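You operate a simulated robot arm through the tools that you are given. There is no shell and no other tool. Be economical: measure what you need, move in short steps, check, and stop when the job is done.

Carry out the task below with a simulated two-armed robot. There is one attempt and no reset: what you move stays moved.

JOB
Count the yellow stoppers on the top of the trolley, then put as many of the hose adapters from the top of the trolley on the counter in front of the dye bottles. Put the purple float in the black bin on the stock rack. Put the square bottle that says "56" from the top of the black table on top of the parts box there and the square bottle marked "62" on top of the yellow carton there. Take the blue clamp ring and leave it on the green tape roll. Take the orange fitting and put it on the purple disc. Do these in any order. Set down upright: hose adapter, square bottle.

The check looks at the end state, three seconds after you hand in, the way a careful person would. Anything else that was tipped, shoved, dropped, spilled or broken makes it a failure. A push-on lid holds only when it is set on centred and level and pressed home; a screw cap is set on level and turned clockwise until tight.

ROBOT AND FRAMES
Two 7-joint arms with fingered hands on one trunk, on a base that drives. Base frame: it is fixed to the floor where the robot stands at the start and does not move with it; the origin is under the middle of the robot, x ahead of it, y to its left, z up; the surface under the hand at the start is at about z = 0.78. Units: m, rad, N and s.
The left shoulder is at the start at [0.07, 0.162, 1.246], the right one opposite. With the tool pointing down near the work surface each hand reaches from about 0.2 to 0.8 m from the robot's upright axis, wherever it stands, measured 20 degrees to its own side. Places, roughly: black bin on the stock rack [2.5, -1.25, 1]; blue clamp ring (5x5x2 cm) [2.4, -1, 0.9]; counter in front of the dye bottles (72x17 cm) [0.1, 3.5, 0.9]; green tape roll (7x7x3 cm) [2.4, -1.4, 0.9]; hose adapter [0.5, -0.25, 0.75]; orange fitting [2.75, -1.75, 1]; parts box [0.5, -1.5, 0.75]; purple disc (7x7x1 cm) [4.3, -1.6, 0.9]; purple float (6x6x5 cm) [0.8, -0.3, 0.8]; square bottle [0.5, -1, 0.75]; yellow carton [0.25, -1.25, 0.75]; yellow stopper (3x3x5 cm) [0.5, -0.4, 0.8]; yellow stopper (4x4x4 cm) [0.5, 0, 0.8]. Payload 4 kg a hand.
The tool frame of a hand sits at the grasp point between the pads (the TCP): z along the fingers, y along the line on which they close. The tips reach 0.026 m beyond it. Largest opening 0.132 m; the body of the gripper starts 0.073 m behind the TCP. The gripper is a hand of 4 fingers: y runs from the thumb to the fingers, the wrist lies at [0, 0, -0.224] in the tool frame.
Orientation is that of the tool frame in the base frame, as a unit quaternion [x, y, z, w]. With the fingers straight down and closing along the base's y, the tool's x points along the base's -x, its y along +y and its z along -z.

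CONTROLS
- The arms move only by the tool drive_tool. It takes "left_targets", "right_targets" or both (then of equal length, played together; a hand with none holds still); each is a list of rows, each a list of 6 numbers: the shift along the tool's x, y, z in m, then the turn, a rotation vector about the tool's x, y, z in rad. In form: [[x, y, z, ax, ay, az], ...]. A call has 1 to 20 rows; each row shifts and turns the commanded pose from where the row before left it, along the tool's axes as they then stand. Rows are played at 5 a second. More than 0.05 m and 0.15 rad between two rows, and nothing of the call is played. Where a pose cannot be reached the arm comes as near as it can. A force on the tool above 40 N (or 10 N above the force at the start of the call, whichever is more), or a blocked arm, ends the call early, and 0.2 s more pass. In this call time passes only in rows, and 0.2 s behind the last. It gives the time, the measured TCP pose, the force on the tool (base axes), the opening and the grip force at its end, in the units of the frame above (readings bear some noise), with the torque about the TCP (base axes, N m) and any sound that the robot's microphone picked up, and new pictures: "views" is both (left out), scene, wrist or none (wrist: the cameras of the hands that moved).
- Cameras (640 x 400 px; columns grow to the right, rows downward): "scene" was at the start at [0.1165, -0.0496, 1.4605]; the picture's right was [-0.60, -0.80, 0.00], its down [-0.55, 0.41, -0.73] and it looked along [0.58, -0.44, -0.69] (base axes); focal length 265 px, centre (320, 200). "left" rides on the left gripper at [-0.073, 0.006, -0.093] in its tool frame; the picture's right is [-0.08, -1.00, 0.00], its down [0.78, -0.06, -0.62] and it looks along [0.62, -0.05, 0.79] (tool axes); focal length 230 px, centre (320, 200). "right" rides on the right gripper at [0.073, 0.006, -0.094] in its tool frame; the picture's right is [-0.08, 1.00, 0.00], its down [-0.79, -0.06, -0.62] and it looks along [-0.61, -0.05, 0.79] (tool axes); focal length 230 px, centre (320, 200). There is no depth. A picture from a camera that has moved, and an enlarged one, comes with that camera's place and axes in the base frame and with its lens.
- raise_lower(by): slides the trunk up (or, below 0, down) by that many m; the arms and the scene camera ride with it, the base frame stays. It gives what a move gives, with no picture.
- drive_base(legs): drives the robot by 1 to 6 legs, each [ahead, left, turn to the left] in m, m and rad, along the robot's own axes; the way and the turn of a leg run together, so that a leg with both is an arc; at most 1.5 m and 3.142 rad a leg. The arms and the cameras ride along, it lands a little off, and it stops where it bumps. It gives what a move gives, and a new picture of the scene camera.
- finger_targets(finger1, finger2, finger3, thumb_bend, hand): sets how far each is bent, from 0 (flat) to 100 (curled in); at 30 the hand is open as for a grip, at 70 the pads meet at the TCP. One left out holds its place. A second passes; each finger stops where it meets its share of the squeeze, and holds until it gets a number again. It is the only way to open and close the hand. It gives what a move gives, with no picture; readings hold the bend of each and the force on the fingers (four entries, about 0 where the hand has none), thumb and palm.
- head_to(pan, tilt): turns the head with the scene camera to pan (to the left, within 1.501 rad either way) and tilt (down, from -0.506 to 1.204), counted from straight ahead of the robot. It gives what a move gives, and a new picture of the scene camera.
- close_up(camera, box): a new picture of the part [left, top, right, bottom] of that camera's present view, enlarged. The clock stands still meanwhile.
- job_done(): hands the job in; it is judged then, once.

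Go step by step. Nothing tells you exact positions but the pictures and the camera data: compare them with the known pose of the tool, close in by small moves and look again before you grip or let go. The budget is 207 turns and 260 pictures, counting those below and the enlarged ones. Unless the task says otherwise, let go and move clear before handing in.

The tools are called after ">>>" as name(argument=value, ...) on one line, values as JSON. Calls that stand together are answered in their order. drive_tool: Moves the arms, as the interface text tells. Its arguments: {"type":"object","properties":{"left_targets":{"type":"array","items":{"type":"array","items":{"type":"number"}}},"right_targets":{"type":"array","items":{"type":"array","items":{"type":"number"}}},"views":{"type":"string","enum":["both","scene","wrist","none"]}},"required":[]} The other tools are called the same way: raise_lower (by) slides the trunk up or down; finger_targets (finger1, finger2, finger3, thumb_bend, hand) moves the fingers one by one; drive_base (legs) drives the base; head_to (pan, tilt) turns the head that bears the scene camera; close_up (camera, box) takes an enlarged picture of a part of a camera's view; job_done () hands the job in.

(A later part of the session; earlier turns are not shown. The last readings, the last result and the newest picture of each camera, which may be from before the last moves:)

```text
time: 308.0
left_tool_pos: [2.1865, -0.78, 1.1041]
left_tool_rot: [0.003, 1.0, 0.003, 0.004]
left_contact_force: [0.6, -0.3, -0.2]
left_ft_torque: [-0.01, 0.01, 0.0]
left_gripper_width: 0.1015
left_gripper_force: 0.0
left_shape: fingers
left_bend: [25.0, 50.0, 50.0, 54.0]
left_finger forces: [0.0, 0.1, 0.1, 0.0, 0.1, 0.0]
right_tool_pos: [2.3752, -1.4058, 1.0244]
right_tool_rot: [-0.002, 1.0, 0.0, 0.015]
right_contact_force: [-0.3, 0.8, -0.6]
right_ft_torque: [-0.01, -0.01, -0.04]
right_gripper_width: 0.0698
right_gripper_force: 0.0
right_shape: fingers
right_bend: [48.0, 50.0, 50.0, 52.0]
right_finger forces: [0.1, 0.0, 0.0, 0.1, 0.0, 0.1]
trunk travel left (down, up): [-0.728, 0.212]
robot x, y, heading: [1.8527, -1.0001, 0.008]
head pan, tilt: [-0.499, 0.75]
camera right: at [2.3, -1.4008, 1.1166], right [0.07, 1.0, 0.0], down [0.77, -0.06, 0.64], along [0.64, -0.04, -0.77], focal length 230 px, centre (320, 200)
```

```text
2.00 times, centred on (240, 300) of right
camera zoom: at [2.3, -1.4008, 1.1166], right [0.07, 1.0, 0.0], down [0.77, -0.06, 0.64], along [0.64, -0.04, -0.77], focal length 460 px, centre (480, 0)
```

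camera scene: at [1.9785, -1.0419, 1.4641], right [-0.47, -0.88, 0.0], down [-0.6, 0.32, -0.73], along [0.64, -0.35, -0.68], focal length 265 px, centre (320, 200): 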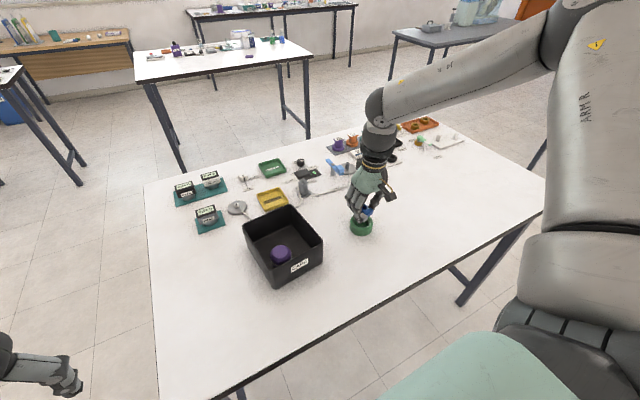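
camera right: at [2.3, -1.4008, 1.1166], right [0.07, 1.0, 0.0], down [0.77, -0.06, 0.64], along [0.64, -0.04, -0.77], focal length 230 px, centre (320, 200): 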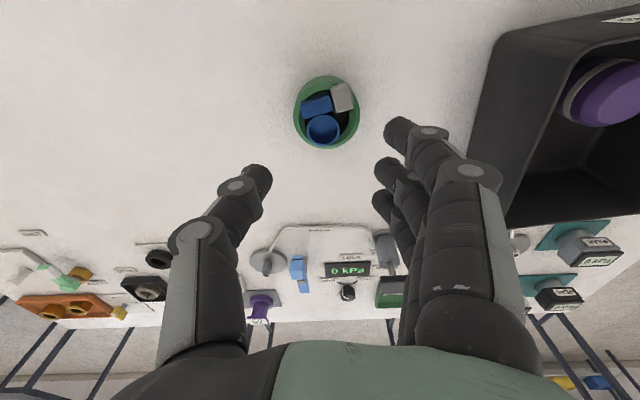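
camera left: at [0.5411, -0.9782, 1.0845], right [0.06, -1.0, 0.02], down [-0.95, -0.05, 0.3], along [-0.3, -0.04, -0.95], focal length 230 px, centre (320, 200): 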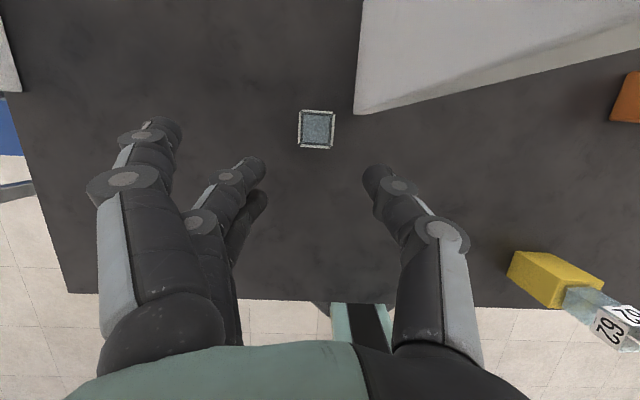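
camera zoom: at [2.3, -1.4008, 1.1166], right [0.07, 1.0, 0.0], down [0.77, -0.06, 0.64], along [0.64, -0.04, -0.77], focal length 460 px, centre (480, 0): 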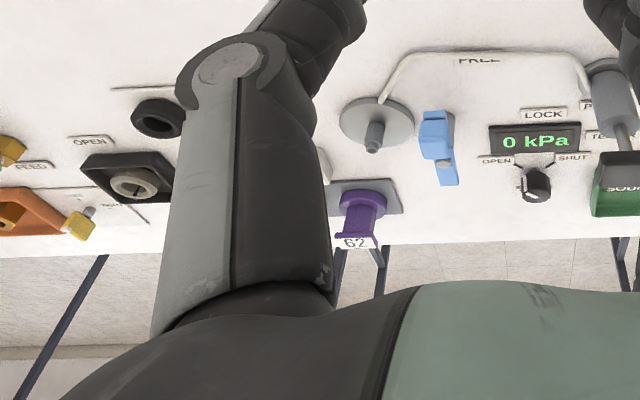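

The clamp sits securely on the roll's rim. The orange fitting "59" is near the back edge at about (2.80, -1.64), out of reach from here, so I drive around the left end of the rack into the aisle behind it.

>>> drive_tool(right_targets=[[0.04, 0, -0.03, 0, 0, 0], [0.04, 0, -0.03, 0, 0, 0], [0.04, 0, -0.03, 0, 0, 0]], views="none")

>>> drive_base(legs=[[-0.2, 0, -0.008], [0, 0.8, 0], [1.45, 0, 0], [0.25, 0, 0]])

>>> head_to(pan=-1.2, tilt=0.55)

```text
time: 308.8
left_tool_pos: [2.1876, -0.7815, 1.1046]
left_tool_rot: [0.003, 1.0, 0.004, 0.003]
left_contact_force: [0.1, -1.0, -0.1]
left_ft_torque: [-0.01, -0.02, 0.01]
left_gripper_width: 0.1016
left_gripper_force: 0.0
left_shape: fingers
left_bend: [25.0, 50.0, 50.0, 54.0]
left_finger forces: [0.0, 0.1, 0.1, 0.0, 0.0, 0.0]
right_tool_pos: [2.2495, -1.4045, 1.1093]
right_tool_rot: [-0.003, 1.0, 0.002, 0.016]
right_contact_force: [-0.2, -0.6, 0.3]
right_ft_torque: [-0.03, -0.02, -0.01]
right_gripper_width: 0.0699
right_gripper_force: 0.0
right_shape: fingers
right_bend: [48.0, 50.0, 50.0, 52.0]
right_finger forces: [0.0, 0.0, 0.0, 0.1, 0.0, 0.1]
trunk travel left (down, up): [-0.728, 0.212]
robot x, y, heading: [1.8525, -1.0045, 0.006]
head pan, tilt: [-0.499, 0.75]
```

```text
time: 322.9
left_tool_pos: [3.7679, 0.0525, 1.1056]
left_tool_rot: [0.0, 1.0, 0.003, 0.004]
left_contact_force: [0.4, 0.5, 0.4]
left_ft_torque: [-0.02, 0.01, 0.0]
left_gripper_width: 0.1018
left_gripper_force: 0.1
left_shape: fingers
left_bend: [25.0, 50.0, 50.0, 54.0]
left_finger forces: [0.0, 0.1, 0.0, 0.0, 0.1, 0.0]
right_tool_pos: [3.8329, -0.5712, 1.1103]
right_tool_rot: [-0.004, 1.0, -0.001, 0.014]
right_contact_force: [-1.2, -0.3, 0.1]
right_ft_torque: [0.02, 0.04, 0.0]
right_gripper_width: 0.0698
right_gripper_force: 0.1
right_shape: fingers
right_bend: [48.0, 50.0, 50.0, 52.0]
right_finger forces: [0.0, 0.0, 0.0, 0.1, 0.0, 0.0]
trunk travel left (down, up): [-0.728, 0.212]
robot x, y, heading: [3.4384, -0.1665, 0.014]
head pan, tilt: [-0.499, 0.75]
camera scene: at [3.5579, -0.2098, 1.4643], right [-0.47, -0.88, 0.0], down [-0.6, 0.32, -0.73], along [0.65, -0.34, -0.68], focal length 265 px, centre (320, 200)
```

scene: 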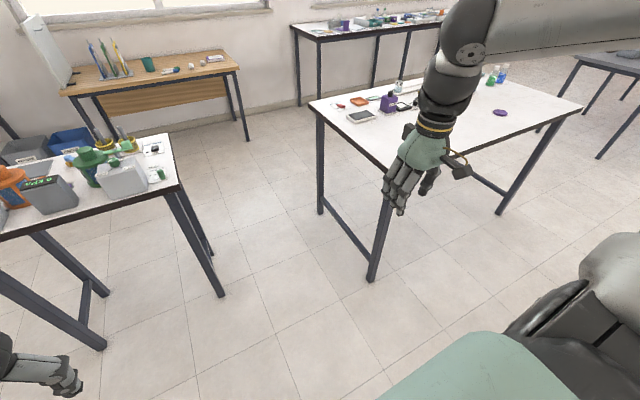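

```text
time: 323.9
left_tool_pos: [3.768, 0.0524, 1.1039]
left_tool_rot: [0.001, 1.0, 0.003, 0.003]
left_contact_force: [0.7, 0.0, 0.5]
left_ft_torque: [-0.02, -0.04, -0.03]
left_gripper_width: 0.1015
left_gripper_force: 0.0
left_shape: fingers
left_bend: [25.0, 50.0, 50.0, 54.0]
left_finger forces: [0.0, 0.0, 0.1, 0.1, 0.0, 0.0]
right_tool_pos: [3.8349, -0.5709, 1.1105]
right_tool_rot: [-0.004, 1.0, 0.001, 0.014]
right_contact_force: [-0.2, -0.3, 0.0]
right_ft_torque: [0.0, -0.05, -0.02]
right_gripper_width: 0.07
right_gripper_force: 0.1
right_shape: fingers
right_bend: [48.0, 50.0, 50.0, 52.0]
right_finger forces: [0.0, 0.0, 0.0, 0.0, 0.0, 0.1]
trunk travel left (down, up): [-0.728, 0.212]
robot x, y, heading: [3.4326, -0.1722, 0.019]
head pan, tilt: [-1.201, 0.55]
camera scene: at [3.519, -0.2542, 1.4816], right [-0.93, -0.37, 0.0], down [-0.19, 0.49, -0.85], along [0.32, -0.79, -0.52], focal length 265 px, centre (320, 200)
```

scene: 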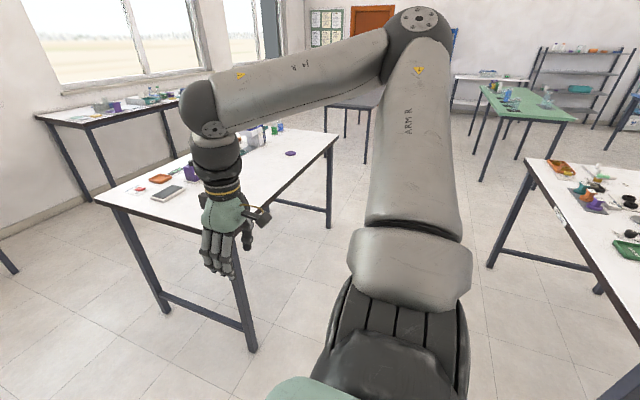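

I see the purple disc on the next table at about (4.29, -1.66). I turn to face -x and strafe along the back of the rack to the fitting.

>>> drive_base(legs=[[0, 0, 3.12], [0, 1.38, 0]])

>>> head_to(pan=0.0, tilt=0.75)

```text
time: 338.2
left_tool_pos: [3.2191, -1.7631, 1.1043]
left_tool_rot: [0.999, 0.032, -0.002, 0.004]
left_contact_force: [0.1, 0.1, -0.5]
left_ft_torque: [0.0, 0.0, 0.01]
left_gripper_width: 0.1018
left_gripper_force: 0.2
left_shape: fingers
left_bend: [25.0, 50.0, 50.0, 54.0]
left_finger forces: [0.0, 0.1, 0.0, 0.1, 0.0, 0.0]
right_tool_pos: [3.1123, -1.1457, 1.1096]
right_tool_rot: [0.999, 0.036, -0.014, 0.001]
right_contact_force: [0.1, -0.1, -0.4]
right_ft_torque: [0.02, 0.04, -0.01]
right_gripper_width: 0.0701
right_gripper_force: 0.1
right_shape: fingers
right_bend: [48.0, 50.0, 50.0, 52.0]
right_finger forces: [0.0, 0.1, 0.0, 0.0, 0.1, 0.0]
trunk travel left (down, up): [-0.728, 0.212]
robot x, y, heading: [3.5327, -1.5173, -3.072]
head pan, tilt: [-1.201, 0.55]
camera scene: at [3.448, -1.4402, 1.4816], right [0.9, 0.43, 0.0], down [0.23, -0.47, -0.85], along [-0.37, 0.77, -0.52], focal length 265 px, centre (320, 200)
```

scene: 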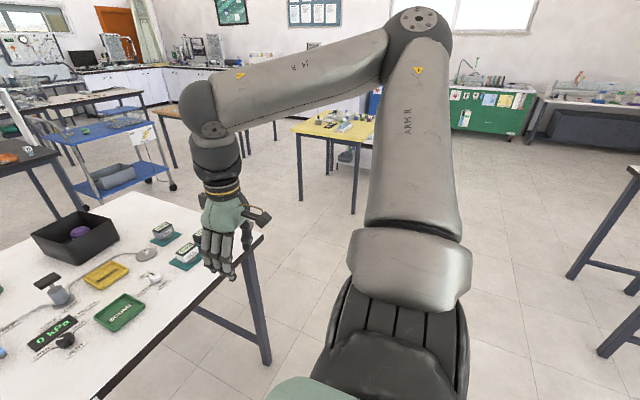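

```text
time: 339.6
left_tool_pos: [3.2177, -1.763, 1.1048]
left_tool_rot: [1.0, 0.031, -0.003, 0.004]
left_contact_force: [0.4, -0.2, 0.8]
left_ft_torque: [0.01, -0.05, -0.02]
left_gripper_width: 0.1017
left_gripper_force: 0.1
left_shape: fingers
left_bend: [25.0, 50.0, 50.0, 54.0]
left_finger forces: [0.1, 0.0, 0.0, 0.0, 0.1, 0.0]
right_tool_pos: [3.1132, -1.1468, 1.1094]
right_tool_rot: [0.999, 0.037, -0.014, 0.0]
right_contact_force: [0.3, -1.0, 0.2]
right_ft_torque: [-0.03, 0.03, 0.02]
right_gripper_width: 0.07
right_gripper_force: 0.1
right_shape: fingers
right_bend: [48.0, 50.0, 50.0, 52.0]
right_finger forces: [0.0, 0.1, 0.0, 0.0, 0.1, 0.0]
trunk travel left (down, up): [-0.728, 0.212]
robot x, y, heading: [3.5399, -1.5214, -3.069]
head pan, tilt: [0.0, 0.75]
camera scene: at [3.4041, -1.5278, 1.4642], right [-0.07, 1.0, 0.0], down [0.68, 0.05, -0.73], along [-0.73, -0.05, -0.68], focal length 265 px, centre (320, 200)
```

scene: 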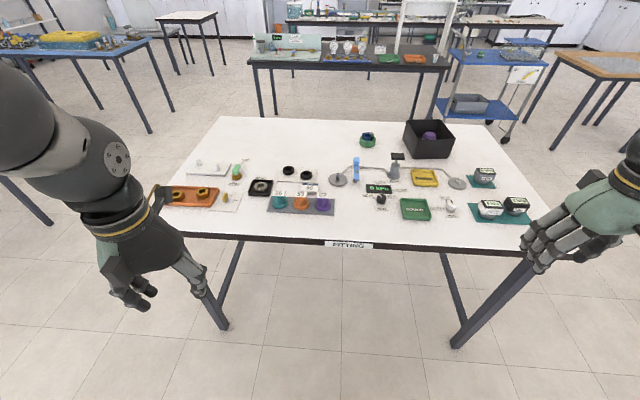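

The fittings are close now. I zoom in.

>>> close_up(camera="scene", box=[240, 170, 360, 245])

>>> drive_base(legs=[[0.19, 0, -0.07]])

```text
5.33 times, centred on (300, 208) of scene
camera zoom: at [3.4041, -1.5278, 1.4642], right [-0.07, 1.0, 0.0], down [0.68, 0.05, -0.73], along [-0.73, -0.05, -0.68], focal length 1412 px, centre (427, 160)
```

zoom: 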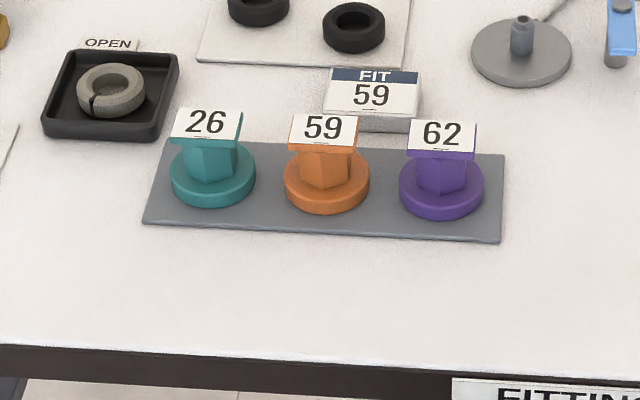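

```text
time: 341.1
left_tool_pos: [3.018, -1.7482, 1.1053]
left_tool_rot: [1.0, -0.005, -0.003, 0.003]
left_contact_force: [-0.5, 0.0, 0.4]
left_ft_torque: [0.02, 0.02, 0.01]
left_gripper_width: 0.1016
left_gripper_force: 0.1
left_shape: fingers
left_bend: [25.0, 50.0, 50.0, 54.0]
left_finger forces: [0.1, 0.1, 0.1, 0.0, 0.1, 0.1]
right_tool_pos: [2.955, -1.1238, 1.1112]
right_tool_rot: [1.0, 0.002, -0.015, 0.0]
right_contact_force: [-0.1, 0.6, -0.3]
right_ft_torque: [0.04, 0.05, -0.03]
right_gripper_width: 0.0699
right_gripper_force: 0.1
right_shape: fingers
right_bend: [48.0, 50.0, 50.0, 52.0]
right_finger forces: [0.1, 0.0, 0.1, 0.1, 0.1, 0.0]
trunk travel left (down, up): [-0.728, 0.212]
robot x, y, heading: [3.3506, -1.5258, -3.135]
head pan, tilt: [0.0, 0.75]
camera scene: at [3.2197, -1.5261, 1.4644], right [0.0, 1.0, 0.0], down [0.68, 0.0, -0.73], along [-0.73, 0.0, -0.68], focal length 265 px, centre (320, 200)
```

scene: 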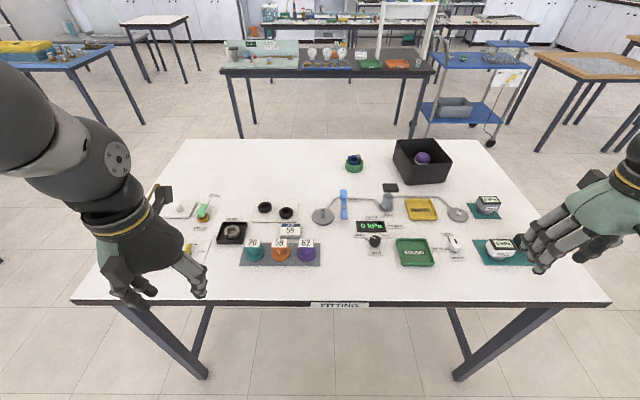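

The fitting's position is confirmed: (2.794, -1.633). I bring the left hand above it.

>>> drive_tool(left_targets=[[-0.0373, -0.0192, 0, 0, 0, 0], [-0.0373, -0.0192, 0, 0, 0, 0], [-0.0373, -0.0192, 0, 0, 0, 0], [-0.0373, -0.0192, 0, 0, 0, 0], [-0.0373, -0.0192, 0, 0, 0, 0], [-0.0373, -0.0192, 0, 0, 0, 0], [0, 0, 0.04, 0, 0, 0]], views="both")

>>> close_up(camera="left", box=[220, 50, 420, 175])

```text
time: 342.7
left_tool_pos: [2.7925, -1.6321, 1.0623]
left_tool_rot: [1.0, -0.005, -0.003, 0.002]
left_contact_force: [0.7, -0.5, -0.3]
left_ft_torque: [0.04, -0.02, 0.0]
left_gripper_width: 0.1016
left_gripper_force: 0.1
left_shape: fingers
left_bend: [25.0, 50.0, 50.0, 54.0]
left_finger forces: [0.0, 0.1, 0.2, 0.0, 0.0, 0.0]
right_tool_pos: [2.9524, -1.1261, 1.1096]
right_tool_rot: [1.0, 0.002, -0.014, 0.0]
right_contact_force: [0.1, 0.4, -0.2]
right_ft_torque: [0.02, -0.01, 0.01]
right_gripper_width: 0.07
right_gripper_force: 0.1
right_shape: fingers
right_bend: [48.0, 50.0, 50.0, 52.0]
right_finger forces: [0.0, 0.0, 0.0, 0.0, 0.1, 0.0]
trunk travel left (down, up): [-0.728, 0.212]
robot x, y, heading: [3.3476, -1.5283, -3.137]
head pan, tilt: [0.0, 0.75]
camera scene: at [3.2163, -1.5277, 1.4641], right [0.0, 1.0, 0.0], down [0.68, 0.0, -0.73], along [-0.73, 0.0, -0.68], focal length 265 px, centre (320, 200)
camera left: at [2.7193, -1.6372, 1.1574], right [-0.07, 1.0, 0.0], down [0.79, 0.06, 0.61], along [0.61, 0.04, -0.79], focal length 230 px, centre (320, 200)
```

scene: 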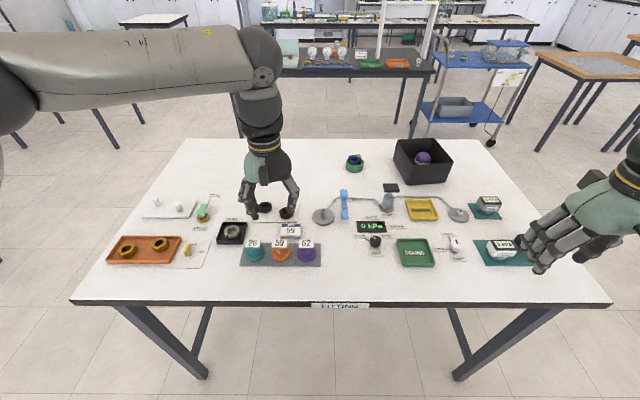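
left: 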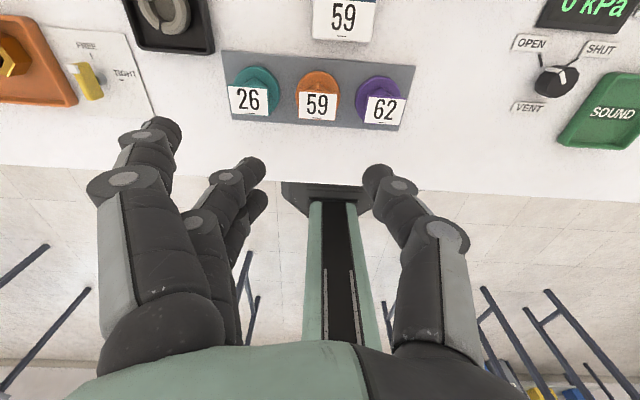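

```text
3.20 times, centred on (320, 112) of left
camera zoom: at [2.7193, -1.6372, 1.1574], right [-0.07, 1.0, 0.0], down [0.79, 0.06, 0.61], along [0.61, 0.04, -0.79], focal length 736 px, centre (320, 480)
```

zoom: 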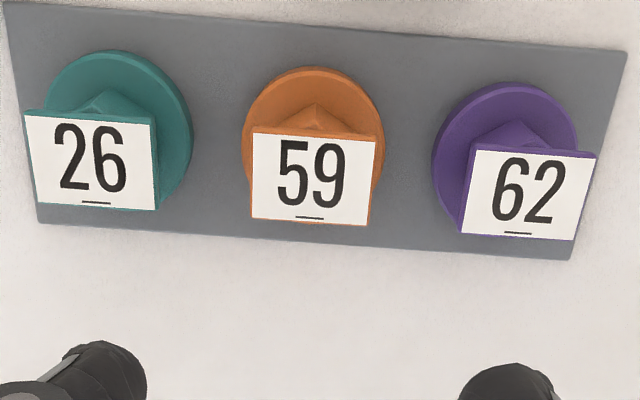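

The fitting has a square top plate (4.4 cm) with 2.8 cm gaps to its neighbours. I preshape the hand narrow and lower carefully between them.

>>> finger_targets(hand="left", finger1=53, finger2=53, finger3=53, thumb_bend=54)

>>> drive_tool(left_targets=[[-0.0125, 0.003, 0.04, 0, 0, 0], [0, 0, 0.04, 0, 0, 0], [0, 0, 0.025, 0, 0, 0]], views="both")

>>> close_up(camera="left", box=[160, 80, 480, 280])

>>> close_up(camera="scene", box=[220, 190, 340, 265])

```text
time: 343.7
left_tool_pos: [2.7929, -1.6299, 1.0631]
left_tool_rot: [1.0, -0.004, -0.003, 0.003]
left_contact_force: [-0.3, 0.6, -0.3]
left_ft_torque: [-0.03, 0.01, -0.02]
left_gripper_width: 0.059
left_gripper_force: 0.0
left_shape: fingers
left_bend: [53.0, 53.0, 53.0, 54.0]
left_finger forces: [0.1, 0.1, 0.0, 0.1, 0.1, 0.0]
right_tool_pos: [2.9536, -1.1235, 1.1097]
right_tool_rot: [1.0, 0.001, -0.014, 0.001]
right_contact_force: [-0.3, -0.3, 0.5]
right_ft_torque: [-0.02, 0.0, -0.01]
right_gripper_width: 0.0701
right_gripper_force: 0.1
right_shape: fingers
right_bend: [48.0, 50.0, 50.0, 52.0]
right_finger forces: [0.0, 0.0, 0.0, 0.1, 0.0, 0.0]
trunk travel left (down, up): [-0.728, 0.212]
robot x, y, heading: [3.3533, -1.5275, -3.141]
head pan, tilt: [0.0, 0.75]
```

```text
time: 344.5
left_tool_pos: [2.7796, -1.6341, 0.9601]
left_tool_rot: [1.0, -0.004, -0.004, 0.002]
left_contact_force: [-0.1, 0.7, 0.6]
left_ft_torque: [0.04, -0.02, -0.01]
left_gripper_width: 0.0595
left_gripper_force: 0.2
left_shape: fingers
left_bend: [53.0, 53.0, 53.0, 54.0]
left_finger forces: [0.0, 0.0, 0.0, 0.0, 0.0, 0.0]
right_tool_pos: [2.9536, -1.1235, 1.1091]
right_tool_rot: [1.0, 0.001, -0.013, 0.0]
right_contact_force: [0.7, -0.2, -0.2]
right_ft_torque: [0.01, -0.01, 0.0]
right_gripper_width: 0.07
right_gripper_force: 0.1
right_shape: fingers
right_bend: [48.0, 50.0, 50.0, 52.0]
right_finger forces: [0.1, 0.0, 0.0, 0.0, 0.1, 0.0]
trunk travel left (down, up): [-0.728, 0.212]
robot x, y, heading: [3.352, -1.5232, -3.127]
head pan, tilt: [0.0, 0.75]
camera scene: at [3.2174, -1.526, 1.4642], right [0.0, 1.0, 0.0], down [0.68, 0.0, -0.73], along [-0.73, 0.0, -0.68], focal length 265 px, centre (320, 200)
camera left: at [2.7063, -1.6387, 1.0554], right [-0.07, 1.0, -0.01], down [0.79, 0.06, 0.61], along [0.61, 0.04, -0.79], focal length 230 px, centre (320, 200)
```

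scene: 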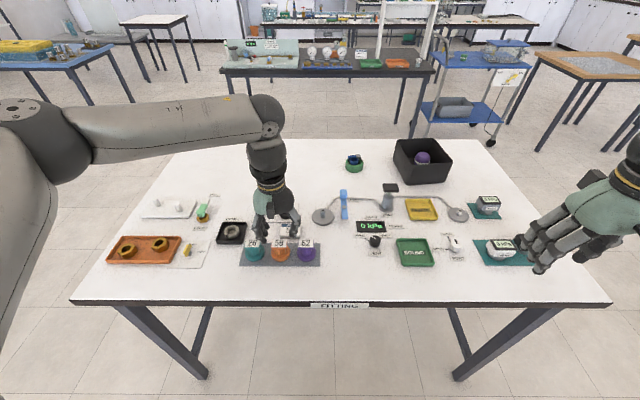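
left: 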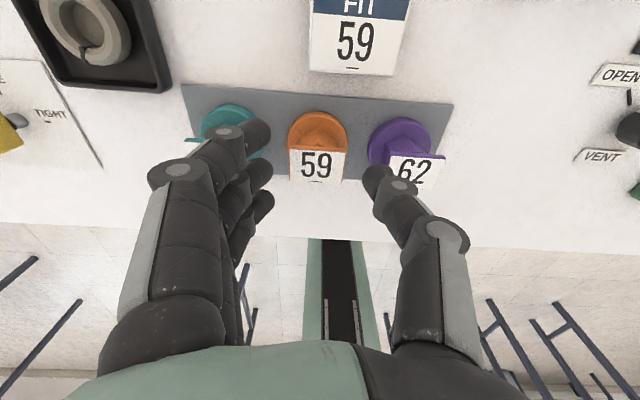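

```text
2.00 times, centred on (320, 180) of left
camera zoom: at [2.7063, -1.6387, 1.0554], right [-0.07, 1.0, -0.01], down [0.79, 0.06, 0.61], along [0.61, 0.04, -0.79], focal length 460 px, centre (320, 240)
```

zoom: 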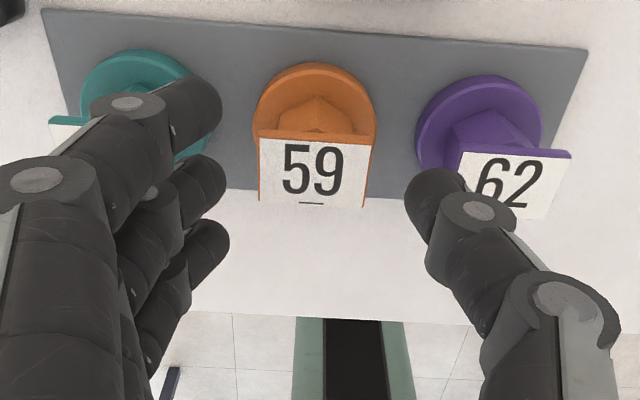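

```text
5.33 times, centred on (280, 228) of scene
camera zoom: at [3.2174, -1.526, 1.4642], right [0.0, 1.0, 0.0], down [0.68, 0.0, -0.73], along [-0.73, 0.0, -0.68], focal length 1412 px, centre (533, 53)
```

zoom: 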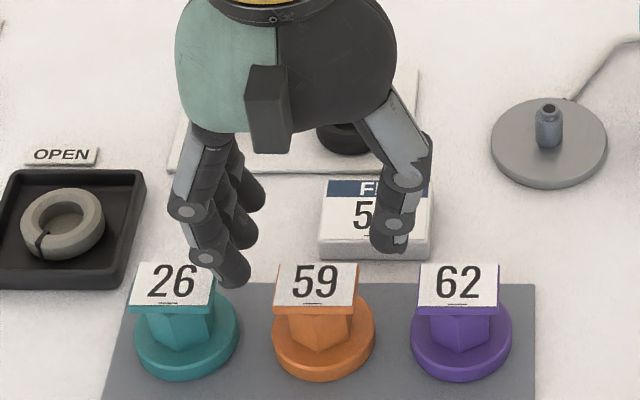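

The fitting is centred between thumb and fingers. I lower 3.8 cm and close fingers 2, 3 and the thumb.

>>> drive_tool(left_targets=[[0, 0.001, 0.02, 0, 0, 0], [0, 0, 0.018, 0, 0, 0]], views="wrist")

>>> close_up(camera="scene", box=[220, 190, 340, 265])

```text
time: 345.1
left_tool_pos: [2.7793, -1.635, 0.9217]
left_tool_rot: [1.0, -0.003, -0.003, 0.003]
left_contact_force: [-0.4, -0.6, 0.3]
left_ft_torque: [-0.01, 0.0, -0.01]
left_gripper_width: 0.0595
left_gripper_force: 0.0
left_shape: fingers
left_bend: [53.0, 53.0, 53.0, 54.0]
left_finger forces: [0.0, 0.1, 0.0, 0.1, 0.0, 0.0]
right_tool_pos: [2.9533, -1.1231, 1.1097]
right_tool_rot: [1.0, 0.001, -0.014, 0.001]
right_contact_force: [-0.8, -0.1, 0.0]
right_ft_torque: [0.05, -0.01, -0.01]
right_gripper_width: 0.0699
right_gripper_force: 0.1
right_shape: fingers
right_bend: [48.0, 50.0, 50.0, 52.0]
right_finger forces: [0.0, 0.0, 0.1, 0.1, 0.1, 0.0]
trunk travel left (down, up): [-0.728, 0.212]
robot x, y, heading: [3.3504, -1.5285, -3.14]
head pan, tilt: [0.0, 0.75]
camera left: at [2.7059, -1.6414, 1.016], right [-0.07, 1.0, -0.01], down [0.79, 0.06, 0.61], along [0.61, 0.04, -0.79], focal length 230 px, centre (320, 200)
```

left: 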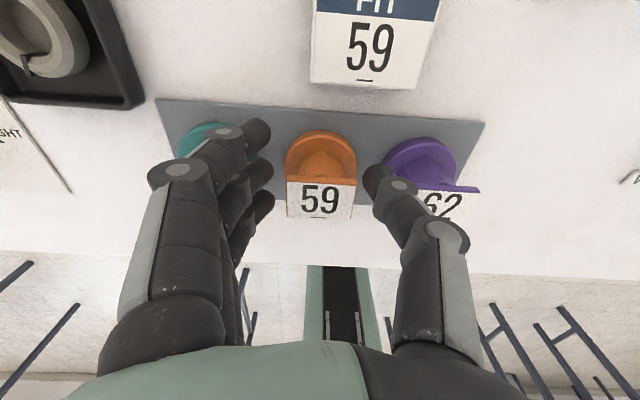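

```text
5.33 times, centred on (280, 228) of scene
camera zoom: at [3.2169, -1.5259, 1.4642], right [0.0, 1.0, 0.0], down [0.68, 0.0, -0.73], along [-0.73, 0.0, -0.68], focal length 1412 px, centre (533, 53)
```

zoom: 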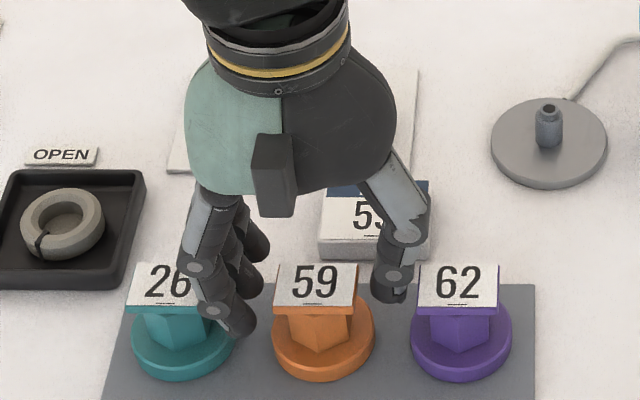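

The plate is at TCP height. I shift 1 cm so that fingers 2 and 3 both bear on it, and close.

>>> drive_tool(left_targets=[[-0.01, 0, 0, 0, 0, 0]], views="none")

>>> finger_targets(hand="left", finger2=75, finger3=75, thumb_bend=75)

>>> close_up(camera="left", box=[160, 80, 480, 280])

```text
time: 345.5
left_tool_pos: [2.771, -1.6362, 0.9211]
left_tool_rot: [1.0, -0.004, -0.003, 0.003]
left_contact_force: [0.0, -0.1, -0.5]
left_ft_torque: [-0.04, 0.03, 0.01]
left_gripper_width: 0.0593
left_gripper_force: 0.3
left_shape: fingers
left_bend: [53.0, 53.0, 53.0, 54.0]
left_finger forces: [0.0, 0.0, 0.2, 0.0, 0.0, 0.1]
right_tool_pos: [2.9536, -1.1244, 1.1092]
right_tool_rot: [1.0, 0.0, -0.015, 0.001]
right_contact_force: [0.0, 0.1, -0.4]
right_ft_torque: [0.02, 0.0, 0.01]
right_gripper_width: 0.0698
right_gripper_force: 0.1
right_shape: fingers
right_bend: [48.0, 50.0, 50.0, 52.0]
right_finger forces: [0.1, 0.0, 0.1, 0.0, 0.0, 0.0]
trunk travel left (down, up): [-0.728, 0.212]
robot x, y, heading: [3.3467, -1.5288, -3.137]
head pan, tilt: [0.0, 0.75]
```

```text
time: 346.5
left_tool_pos: [2.7702, -1.6368, 0.9208]
left_tool_rot: [1.0, -0.004, -0.002, 0.003]
left_contact_force: [0.0, -0.7, -0.7]
left_ft_torque: [0.0, 0.0, -0.04]
left_gripper_width: 0.034
left_gripper_force: 0.3
left_shape: fingers
left_bend: [53.0, 73.0, 75.0, 73.0]
left_finger forces: [0.0, 0.0, 0.2, 0.0, 0.0, 0.0]
right_tool_pos: [2.9525, -1.1231, 1.1084]
right_tool_rot: [1.0, 0.001, -0.014, 0.0]
right_contact_force: [-0.7, 0.2, -0.4]
right_ft_torque: [0.02, -0.01, -0.04]
right_gripper_width: 0.07
right_gripper_force: 0.0
right_shape: fingers
right_bend: [48.0, 50.0, 50.0, 52.0]
right_finger forces: [0.1, 0.0, 0.0, 0.0, 0.0, 0.0]
trunk travel left (down, up): [-0.728, 0.212]
robot x, y, heading: [3.3485, -1.5242, -3.137]
head pan, tilt: [0.0, 0.75]
```

```text
2.00 times, centred on (320, 180) of left
camera zoom: at [2.6976, -1.6422, 1.0161], right [-0.07, 1.0, -0.01], down [0.79, 0.06, 0.61], along [0.61, 0.04, -0.79], focal length 460 px, centre (320, 240)
```

zoom: 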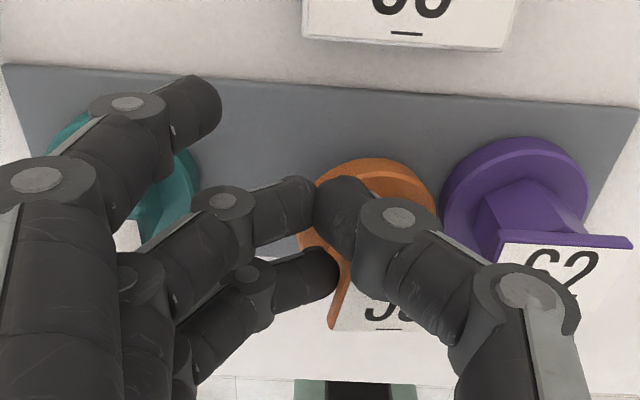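

The fingers closed just behind (−x of) the fitting. I reopen and look again.

>>> finger_targets(hand="left", finger1=53, finger2=53, finger3=53, thumb_bend=54)

>>> drive_tool(left_targets=[[0, 0, -0.03, 0, 0, 0], [0, 0, -0.03, 0, 0, 0]], views="wrist")

>>> close_up(camera="scene", box=[220, 190, 340, 265])

```text
time: 347.5
left_tool_pos: [2.7708, -1.6375, 0.9202]
left_tool_rot: [1.0, -0.003, -0.003, 0.004]
left_contact_force: [-1.0, 0.5, 0.0]
left_ft_torque: [0.01, -0.01, 0.0]
left_gripper_width: 0.0594
left_gripper_force: 0.0
left_shape: fingers
left_bend: [53.0, 53.0, 53.0, 54.0]
left_finger forces: [0.0, 0.1, 0.1, 0.0, 0.0, 0.0]
right_tool_pos: [2.9525, -1.1242, 1.1095]
right_tool_rot: [1.0, 0.0, -0.014, 0.001]
right_contact_force: [1.0, 0.4, 0.1]
right_ft_torque: [-0.01, -0.02, 0.0]
right_gripper_width: 0.0697
right_gripper_force: 0.0
right_shape: fingers
right_bend: [48.0, 50.0, 50.0, 52.0]
right_finger forces: [0.0, 0.1, 0.1, 0.1, 0.1, 0.1]
trunk travel left (down, up): [-0.728, 0.212]
robot x, y, heading: [3.3479, -1.5293, -3.137]
head pan, tilt: [0.0, 0.75]
```

```text
time: 348.1
left_tool_pos: [2.7717, -1.636, 0.9838]
left_tool_rot: [1.0, -0.004, -0.003, 0.003]
left_contact_force: [-0.5, 0.2, 0.1]
left_ft_torque: [0.03, 0.0, -0.02]
left_gripper_width: 0.0592
left_gripper_force: 0.0
left_shape: fingers
left_bend: [53.0, 53.0, 53.0, 54.0]
left_finger forces: [0.0, 0.1, 0.0, 0.0, 0.0, 0.0]
right_tool_pos: [2.9541, -1.1228, 1.1092]
right_tool_rot: [1.0, 0.001, -0.014, 0.0]
right_contact_force: [-0.7, -0.3, 0.5]
right_ft_torque: [-0.01, 0.0, 0.02]
right_gripper_width: 0.0699
right_gripper_force: 0.0
right_shape: fingers
right_bend: [48.0, 50.0, 50.0, 52.0]
right_finger forces: [0.0, 0.0, 0.0, 0.0, 0.0, 0.0]
trunk travel left (down, up): [-0.728, 0.212]
robot x, y, heading: [3.3495, -1.522, -3.136]
head pan, tilt: [0.0, 0.75]
camera left: at [2.699, -1.6412, 1.0788], right [-0.07, 1.0, -0.01], down [0.79, 0.06, 0.61], along [0.61, 0.04, -0.79], focal length 230 px, centre (320, 200)
```

left: 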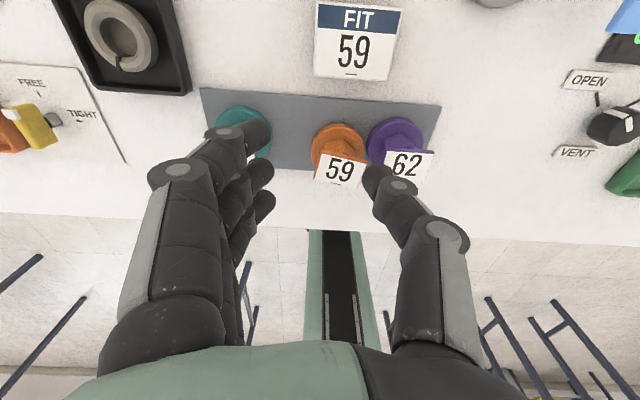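

```text
5.33 times, centred on (280, 228) of scene
camera zoom: at [3.2183, -1.5255, 1.4642], right [0.0, 1.0, 0.0], down [0.68, 0.0, -0.73], along [-0.73, 0.0, -0.68], focal length 1412 px, centre (533, 53)
```

zoom: 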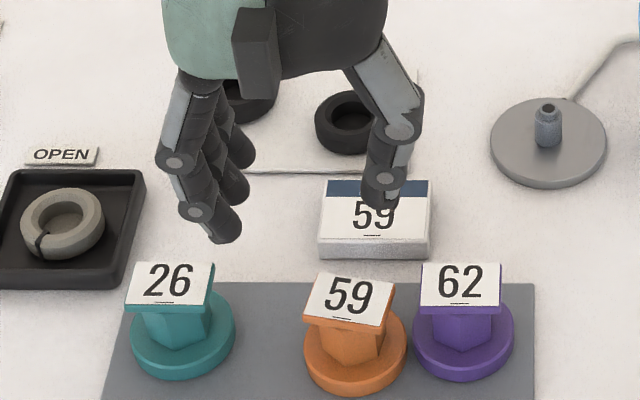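

The fitting slid about 2 cm toward the purple one: it is now at (2.797, -1.617), leaving a 1.7 cm gap, too tight for the thumb. I will yaw the hand by 90° and grip along x instead. I raise it and try the yaw.

>>> drive_tool(left_targets=[[0, 0, -0.04, 0, 0, 0], [0, 0, -0.03, 0, 0, -0.15], [0, 0, 0, 0, 0, -0.15], [0, 0, 0, 0, 0, -0.15], [0, 0, 0, 0, 0, -0.15], [0, 0, 0, 0, 0, -0.15], [0, 0, 0, 0, 0, -0.15], [0, 0, 0, 0, 0, -0.15], [0, 0, 0, 0, 0, -0.15], [0, 0, 0, 0, 0, -0.15], [0, 0, 0, 0, 0, -0.15]], views="both")

```text
time: 350.5
left_tool_pos: [2.7695, -1.6345, 1.0521]
left_tool_rot: [0.733, 0.68, -0.004, 0.001]
left_contact_force: [0.4, -0.2, -0.2]
left_ft_torque: [0.02, 0.02, 0.0]
left_gripper_width: 0.0596
left_gripper_force: 0.1
left_shape: fingers
left_bend: [53.0, 53.0, 53.0, 54.0]
left_finger forces: [0.0, 0.0, 0.0, 0.1, 0.0, 0.1]
right_tool_pos: [2.954, -1.1234, 1.1089]
right_tool_rot: [1.0, 0.001, -0.014, 0.001]
right_contact_force: [0.1, 0.6, -0.3]
right_ft_torque: [-0.04, 0.0, 0.01]
right_gripper_width: 0.0701
right_gripper_force: 0.1
right_shape: fingers
right_bend: [48.0, 50.0, 50.0, 52.0]
right_finger forces: [0.1, 0.0, 0.1, 0.0, 0.0, 0.0]
trunk travel left (down, up): [-0.728, 0.212]
robot x, y, heading: [3.3497, -1.5249, -3.135]
head pan, tilt: [0.0, 0.75]
camera scene: at [3.2174, -1.5259, 1.4642], right [0.0, 1.0, 0.0], down [0.68, 0.0, -0.73], along [-0.73, 0.0, -0.68], focal length 265 px, centre (320, 200)
camera left: at [2.7702, -1.7091, 1.1466], right [-1.0, 0.0, 0.01], down [0.0, 0.79, 0.61], along [0.0, 0.61, -0.79], focal length 230 px, centre (320, 200)
```

scene: 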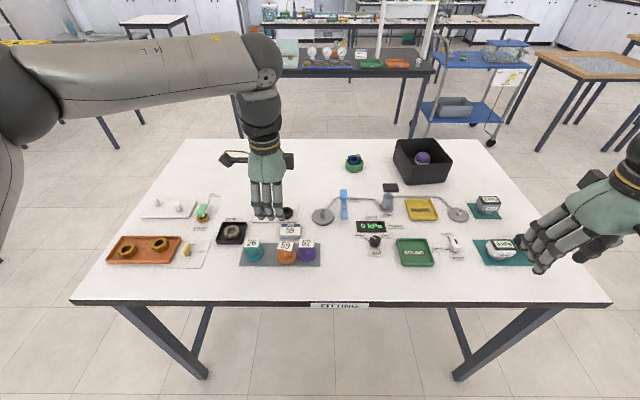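
left: 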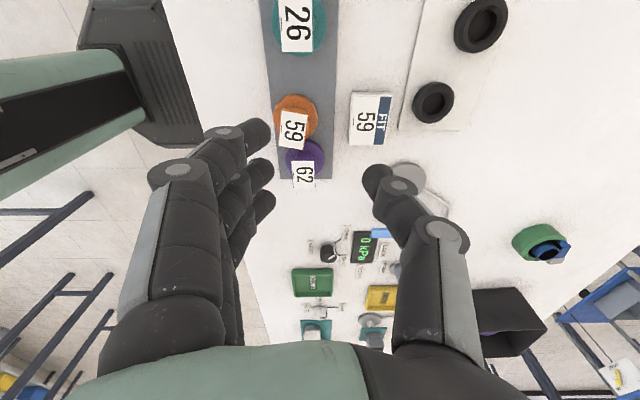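

The yawed pose is reachable: fingers on the robot's side, thumb behind. I spread slightly, move above the fitting (TCP offset so that fingers 1 and 2 bear on the plate) and lower part way.

>>> finger_targets(hand="left", finger1=49, finger2=49, finger3=25, thumb_bend=51)

>>> drive_tool(left_targets=[[0.0155, 0.0127, 0.03, 0, 0, 0], [0.0155, 0.0127, 0.03, 0, 0, 0], [0, 0, 0.03, 0, 0, 0]], views="both")

>>> close_up(camera="left", box=[160, 80, 480, 280])

>>> close_up(camera="scene", box=[220, 190, 340, 265])

```text
time: 351.5
left_tool_pos: [2.7698, -1.6345, 1.0521]
left_tool_rot: [0.736, 0.677, -0.004, 0.0]
left_contact_force: [-0.3, -1.1, 0.8]
left_ft_torque: [0.01, 0.0, -0.01]
left_gripper_width: 0.0697
left_gripper_force: 0.0
left_shape: fingers
left_bend: [49.0, 49.0, 25.0, 51.0]
left_finger forces: [0.1, 0.1, 0.0, 0.1, 0.1, 0.0]
right_tool_pos: [2.953, -1.1246, 1.1102]
right_tool_rot: [1.0, 0.0, -0.014, 0.0]
right_contact_force: [0.1, 0.1, 0.9]
right_ft_torque: [-0.01, 0.04, -0.02]
right_gripper_width: 0.0699
right_gripper_force: 0.1
right_shape: fingers
right_bend: [48.0, 50.0, 50.0, 52.0]
right_finger forces: [0.0, 0.0, 0.0, 0.0, 0.1, 0.0]
trunk travel left (down, up): [-0.728, 0.212]
robot x, y, heading: [3.3512, -1.5243, -3.136]
head pan, tilt: [0.0, 0.75]
```

```text
time: 352.3
left_tool_pos: [2.797, -1.6048, 0.9627]
left_tool_rot: [0.733, 0.68, -0.003, 0.001]
left_contact_force: [-0.6, 0.5, -0.3]
left_ft_torque: [-0.02, -0.03, -0.02]
left_gripper_width: 0.07
left_gripper_force: 0.1
left_shape: fingers
left_bend: [49.0, 49.0, 25.0, 51.0]
left_finger forces: [0.0, 0.0, 0.1, 0.0, 0.0, 0.0]
right_tool_pos: [2.9521, -1.124, 1.1088]
right_tool_rot: [1.0, 0.001, -0.014, 0.0]
right_contact_force: [-1.1, -0.2, 0.4]
right_ft_torque: [0.04, -0.04, 0.02]
right_gripper_width: 0.07
right_gripper_force: 0.0
right_shape: fingers
right_bend: [48.0, 50.0, 50.0, 52.0]
right_finger forces: [0.0, 0.0, 0.0, 0.1, 0.0, 0.1]
trunk travel left (down, up): [-0.728, 0.212]
robot x, y, heading: [3.3506, -1.5237, -3.136]
head pan, tilt: [0.0, 0.75]
camera scene: at [3.2164, -1.5267, 1.4641], right [0.0, 1.0, 0.0], down [0.68, 0.0, -0.73], along [-0.73, 0.0, -0.68], focal length 265 px, centre (320, 200)
camera left: at [2.7968, -1.6792, 1.0579], right [-1.0, 0.0, 0.0], down [0.0, 0.79, 0.61], along [0.0, 0.61, -0.79], focal length 230 px, centre (320, 200)
```

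scene: 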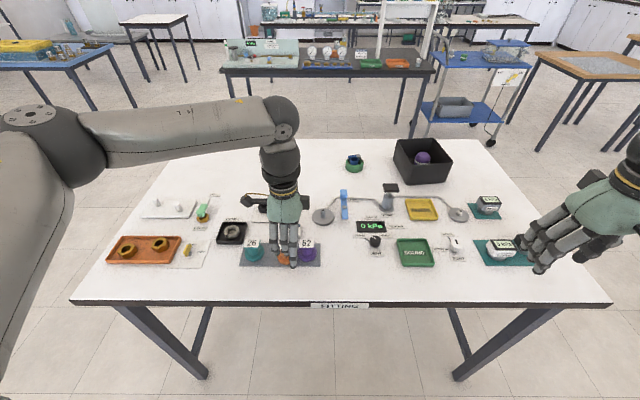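
left: 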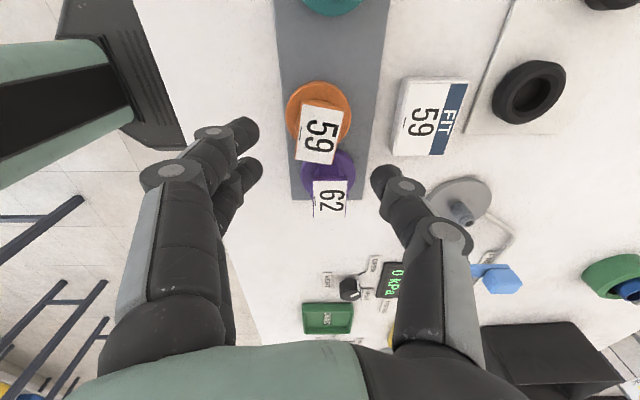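

```text
2.00 times, centred on (320, 180) of left
camera zoom: at [2.7968, -1.6792, 1.0579], right [-1.0, 0.0, 0.0], down [0.0, 0.79, 0.61], along [0.0, 0.61, -0.79], focal length 460 px, centre (320, 240)
```

zoom: 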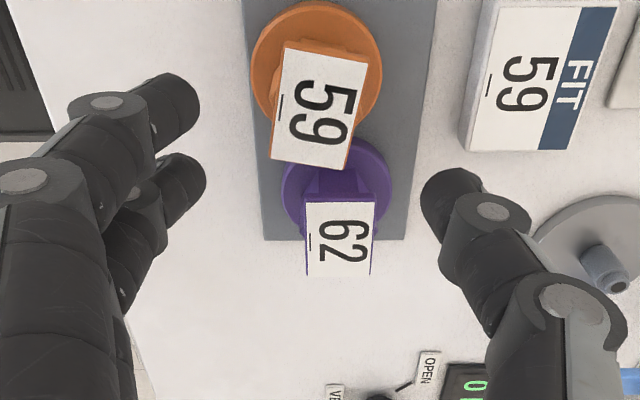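

```text
5.33 times, centred on (280, 228) of scene
camera zoom: at [3.2164, -1.5267, 1.4641], right [0.0, 1.0, 0.0], down [0.68, 0.0, -0.73], along [-0.73, 0.0, -0.68], focal length 1412 px, centre (533, 53)
```

zoom: 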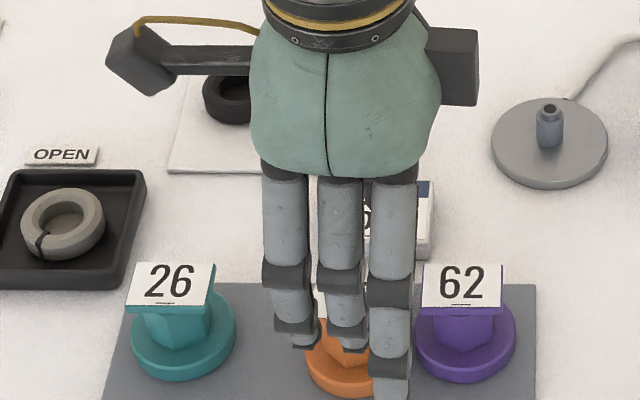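

Well aligned. I lower and close fingers 1, 2 and the thumb.

>>> drive_tool(left_targets=[[0, 0, 0.02, 0, 0, 0], [0, 0, 0.02, 0, 0, 0]], views="none")

>>> finger_targets(hand="left", finger1=75, finger2=75, thumb_bend=75)

>>> close_up(camera="left", box=[160, 80, 480, 280])

```text
time: 352.9
left_tool_pos: [2.7974, -1.6071, 0.9224]
left_tool_rot: [0.735, 0.678, -0.003, 0.0]
left_contact_force: [0.0, 0.0, -1.1]
left_ft_torque: [0.0, -0.01, 0.03]
left_gripper_width: 0.07
left_gripper_force: 0.1
left_shape: fingers
left_bend: [49.0, 49.0, 25.0, 51.0]
left_finger forces: [0.0, 0.1, 0.0, 0.0, 0.0, 0.1]
right_tool_pos: [2.9522, -1.125, 1.1091]
right_tool_rot: [1.0, 0.001, -0.014, 0.0]
right_contact_force: [-1.2, 0.1, -1.2]
right_ft_torque: [0.02, -0.02, 0.0]
right_gripper_width: 0.0699
right_gripper_force: 0.0
right_shape: fingers
right_bend: [48.0, 50.0, 50.0, 52.0]
right_finger forces: [0.0, 0.1, 0.0, 0.0, 0.0, 0.0]
trunk travel left (down, up): [-0.728, 0.212]
robot x, y, heading: [3.3503, -1.5274, -3.137]
head pan, tilt: [0.0, 0.75]
```

```text
time: 353.9
left_tool_pos: [2.7976, -1.6068, 0.9212]
left_tool_rot: [0.734, 0.679, -0.004, 0.0]
left_contact_force: [-0.8, 1.0, 0.0]
left_ft_torque: [0.03, -0.02, 0.01]
left_gripper_width: 0.0285
left_gripper_force: 15.7
left_shape: fingers
left_bend: [64.0, 63.0, 25.0, 67.0]
left_finger forces: [7.7, 6.9, 0.0, 0.0, 15.5, 0.0]
right_tool_pos: [2.9525, -1.1242, 1.1093]
right_tool_rot: [1.0, 0.001, -0.014, 0.0]
right_contact_force: [0.1, -0.5, 0.3]
right_ft_torque: [0.01, 0.0, -0.01]
right_gripper_width: 0.0699
right_gripper_force: 0.1
right_shape: fingers
right_bend: [48.0, 50.0, 50.0, 52.0]
right_finger forces: [0.0, 0.0, 0.0, 0.1, 0.0, 0.0]
trunk travel left (down, up): [-0.728, 0.212]
robot x, y, heading: [3.3484, -1.5275, -3.135]
head pan, tilt: [0.0, 0.75]
```

```text
2.00 times, centred on (320, 180) of left
camera zoom: at [2.7974, -1.6807, 1.0166], right [-1.0, 0.0, 0.01], down [0.01, 0.79, 0.61], along [0.0, 0.61, -0.79], focal length 460 px, centre (320, 240)
```

zoom: 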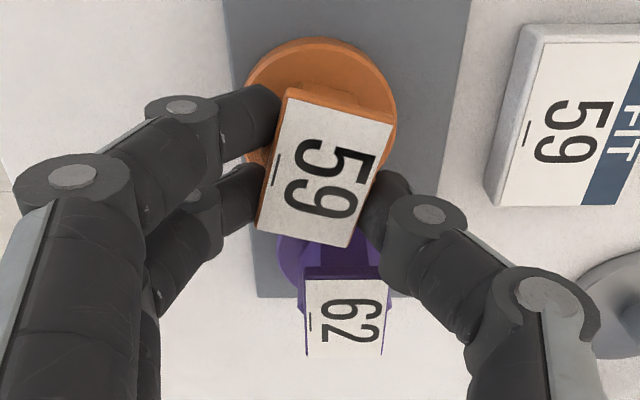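

Firm grip on the orange fitting. I lift it straight up.

>>> drive_tool(left_targets=[[0, 0, -0.02, 0, 0, 0], [0, 0, -0.03, 0, 0, 0], [0, 0, -0.04, 0, 0, 0], [0, 0, -0.04, 0, 0, 0], [0, 0, -0.04, 0, 0, 0]], views="both")

>>> close_up(camera="scene", box=[200, 150, 360, 270])

```text
time: 355.1
left_tool_pos: [2.7989, -1.6055, 1.0915]
left_tool_rot: [0.735, 0.678, -0.004, 0.001]
left_contact_force: [0.1, 0.7, 0.3]
left_ft_torque: [-0.01, 0.04, 0.01]
left_gripper_width: 0.0284
left_gripper_force: 15.1
left_shape: fingers
left_bend: [64.0, 63.0, 25.0, 67.0]
left_finger forces: [7.8, 6.9, 0.1, 0.1, 15.4, 0.0]
right_tool_pos: [2.9537, -1.1228, 1.1104]
right_tool_rot: [1.0, 0.001, -0.015, 0.0]
right_contact_force: [1.1, 0.1, 0.0]
right_ft_torque: [0.02, 0.05, -0.02]
right_gripper_width: 0.0701
right_gripper_force: 0.0
right_shape: fingers
right_bend: [48.0, 50.0, 50.0, 52.0]
right_finger forces: [0.1, 0.0, 0.0, 0.0, 0.0, 0.0]
trunk travel left (down, up): [-0.728, 0.212]
robot x, y, heading: [3.3475, -1.5246, -3.134]
head pan, tilt: [0.0, 0.75]
camera scene: at [3.2188, -1.5251, 1.4642], right [0.0, 1.0, 0.0], down [0.68, 0.0, -0.73], along [-0.73, 0.0, -0.68], focal length 265 px, centre (320, 200)
camera left: at [2.7983, -1.6794, 1.186], right [-1.0, 0.0, 0.01], down [0.01, 0.79, 0.61], along [0.0, 0.61, -0.79], focal length 230 px, centre (320, 200)
```

scene: 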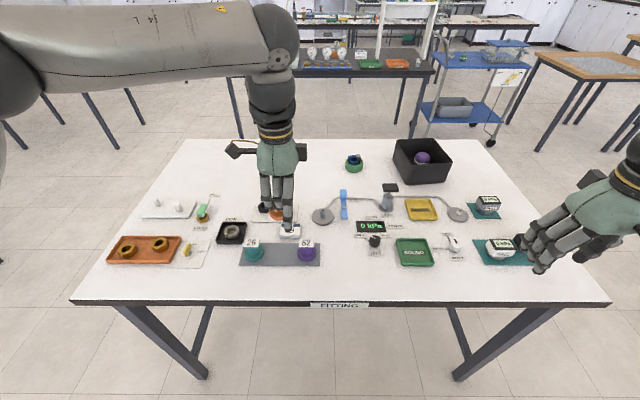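
left: 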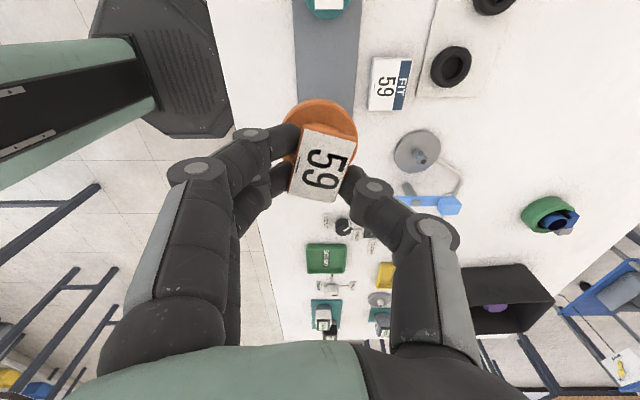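

```text
3.33 times, centred on (280, 210) of scene
camera zoom: at [3.2188, -1.5251, 1.4642], right [0.0, 1.0, 0.0], down [0.68, 0.0, -0.73], along [-0.73, 0.0, -0.68], focal length 882 px, centre (453, 167)
```

zoom: 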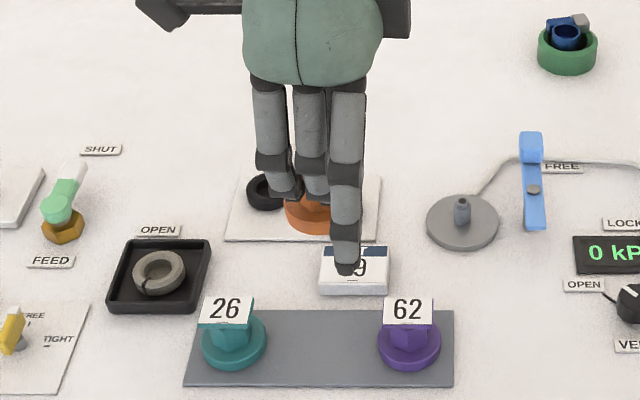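

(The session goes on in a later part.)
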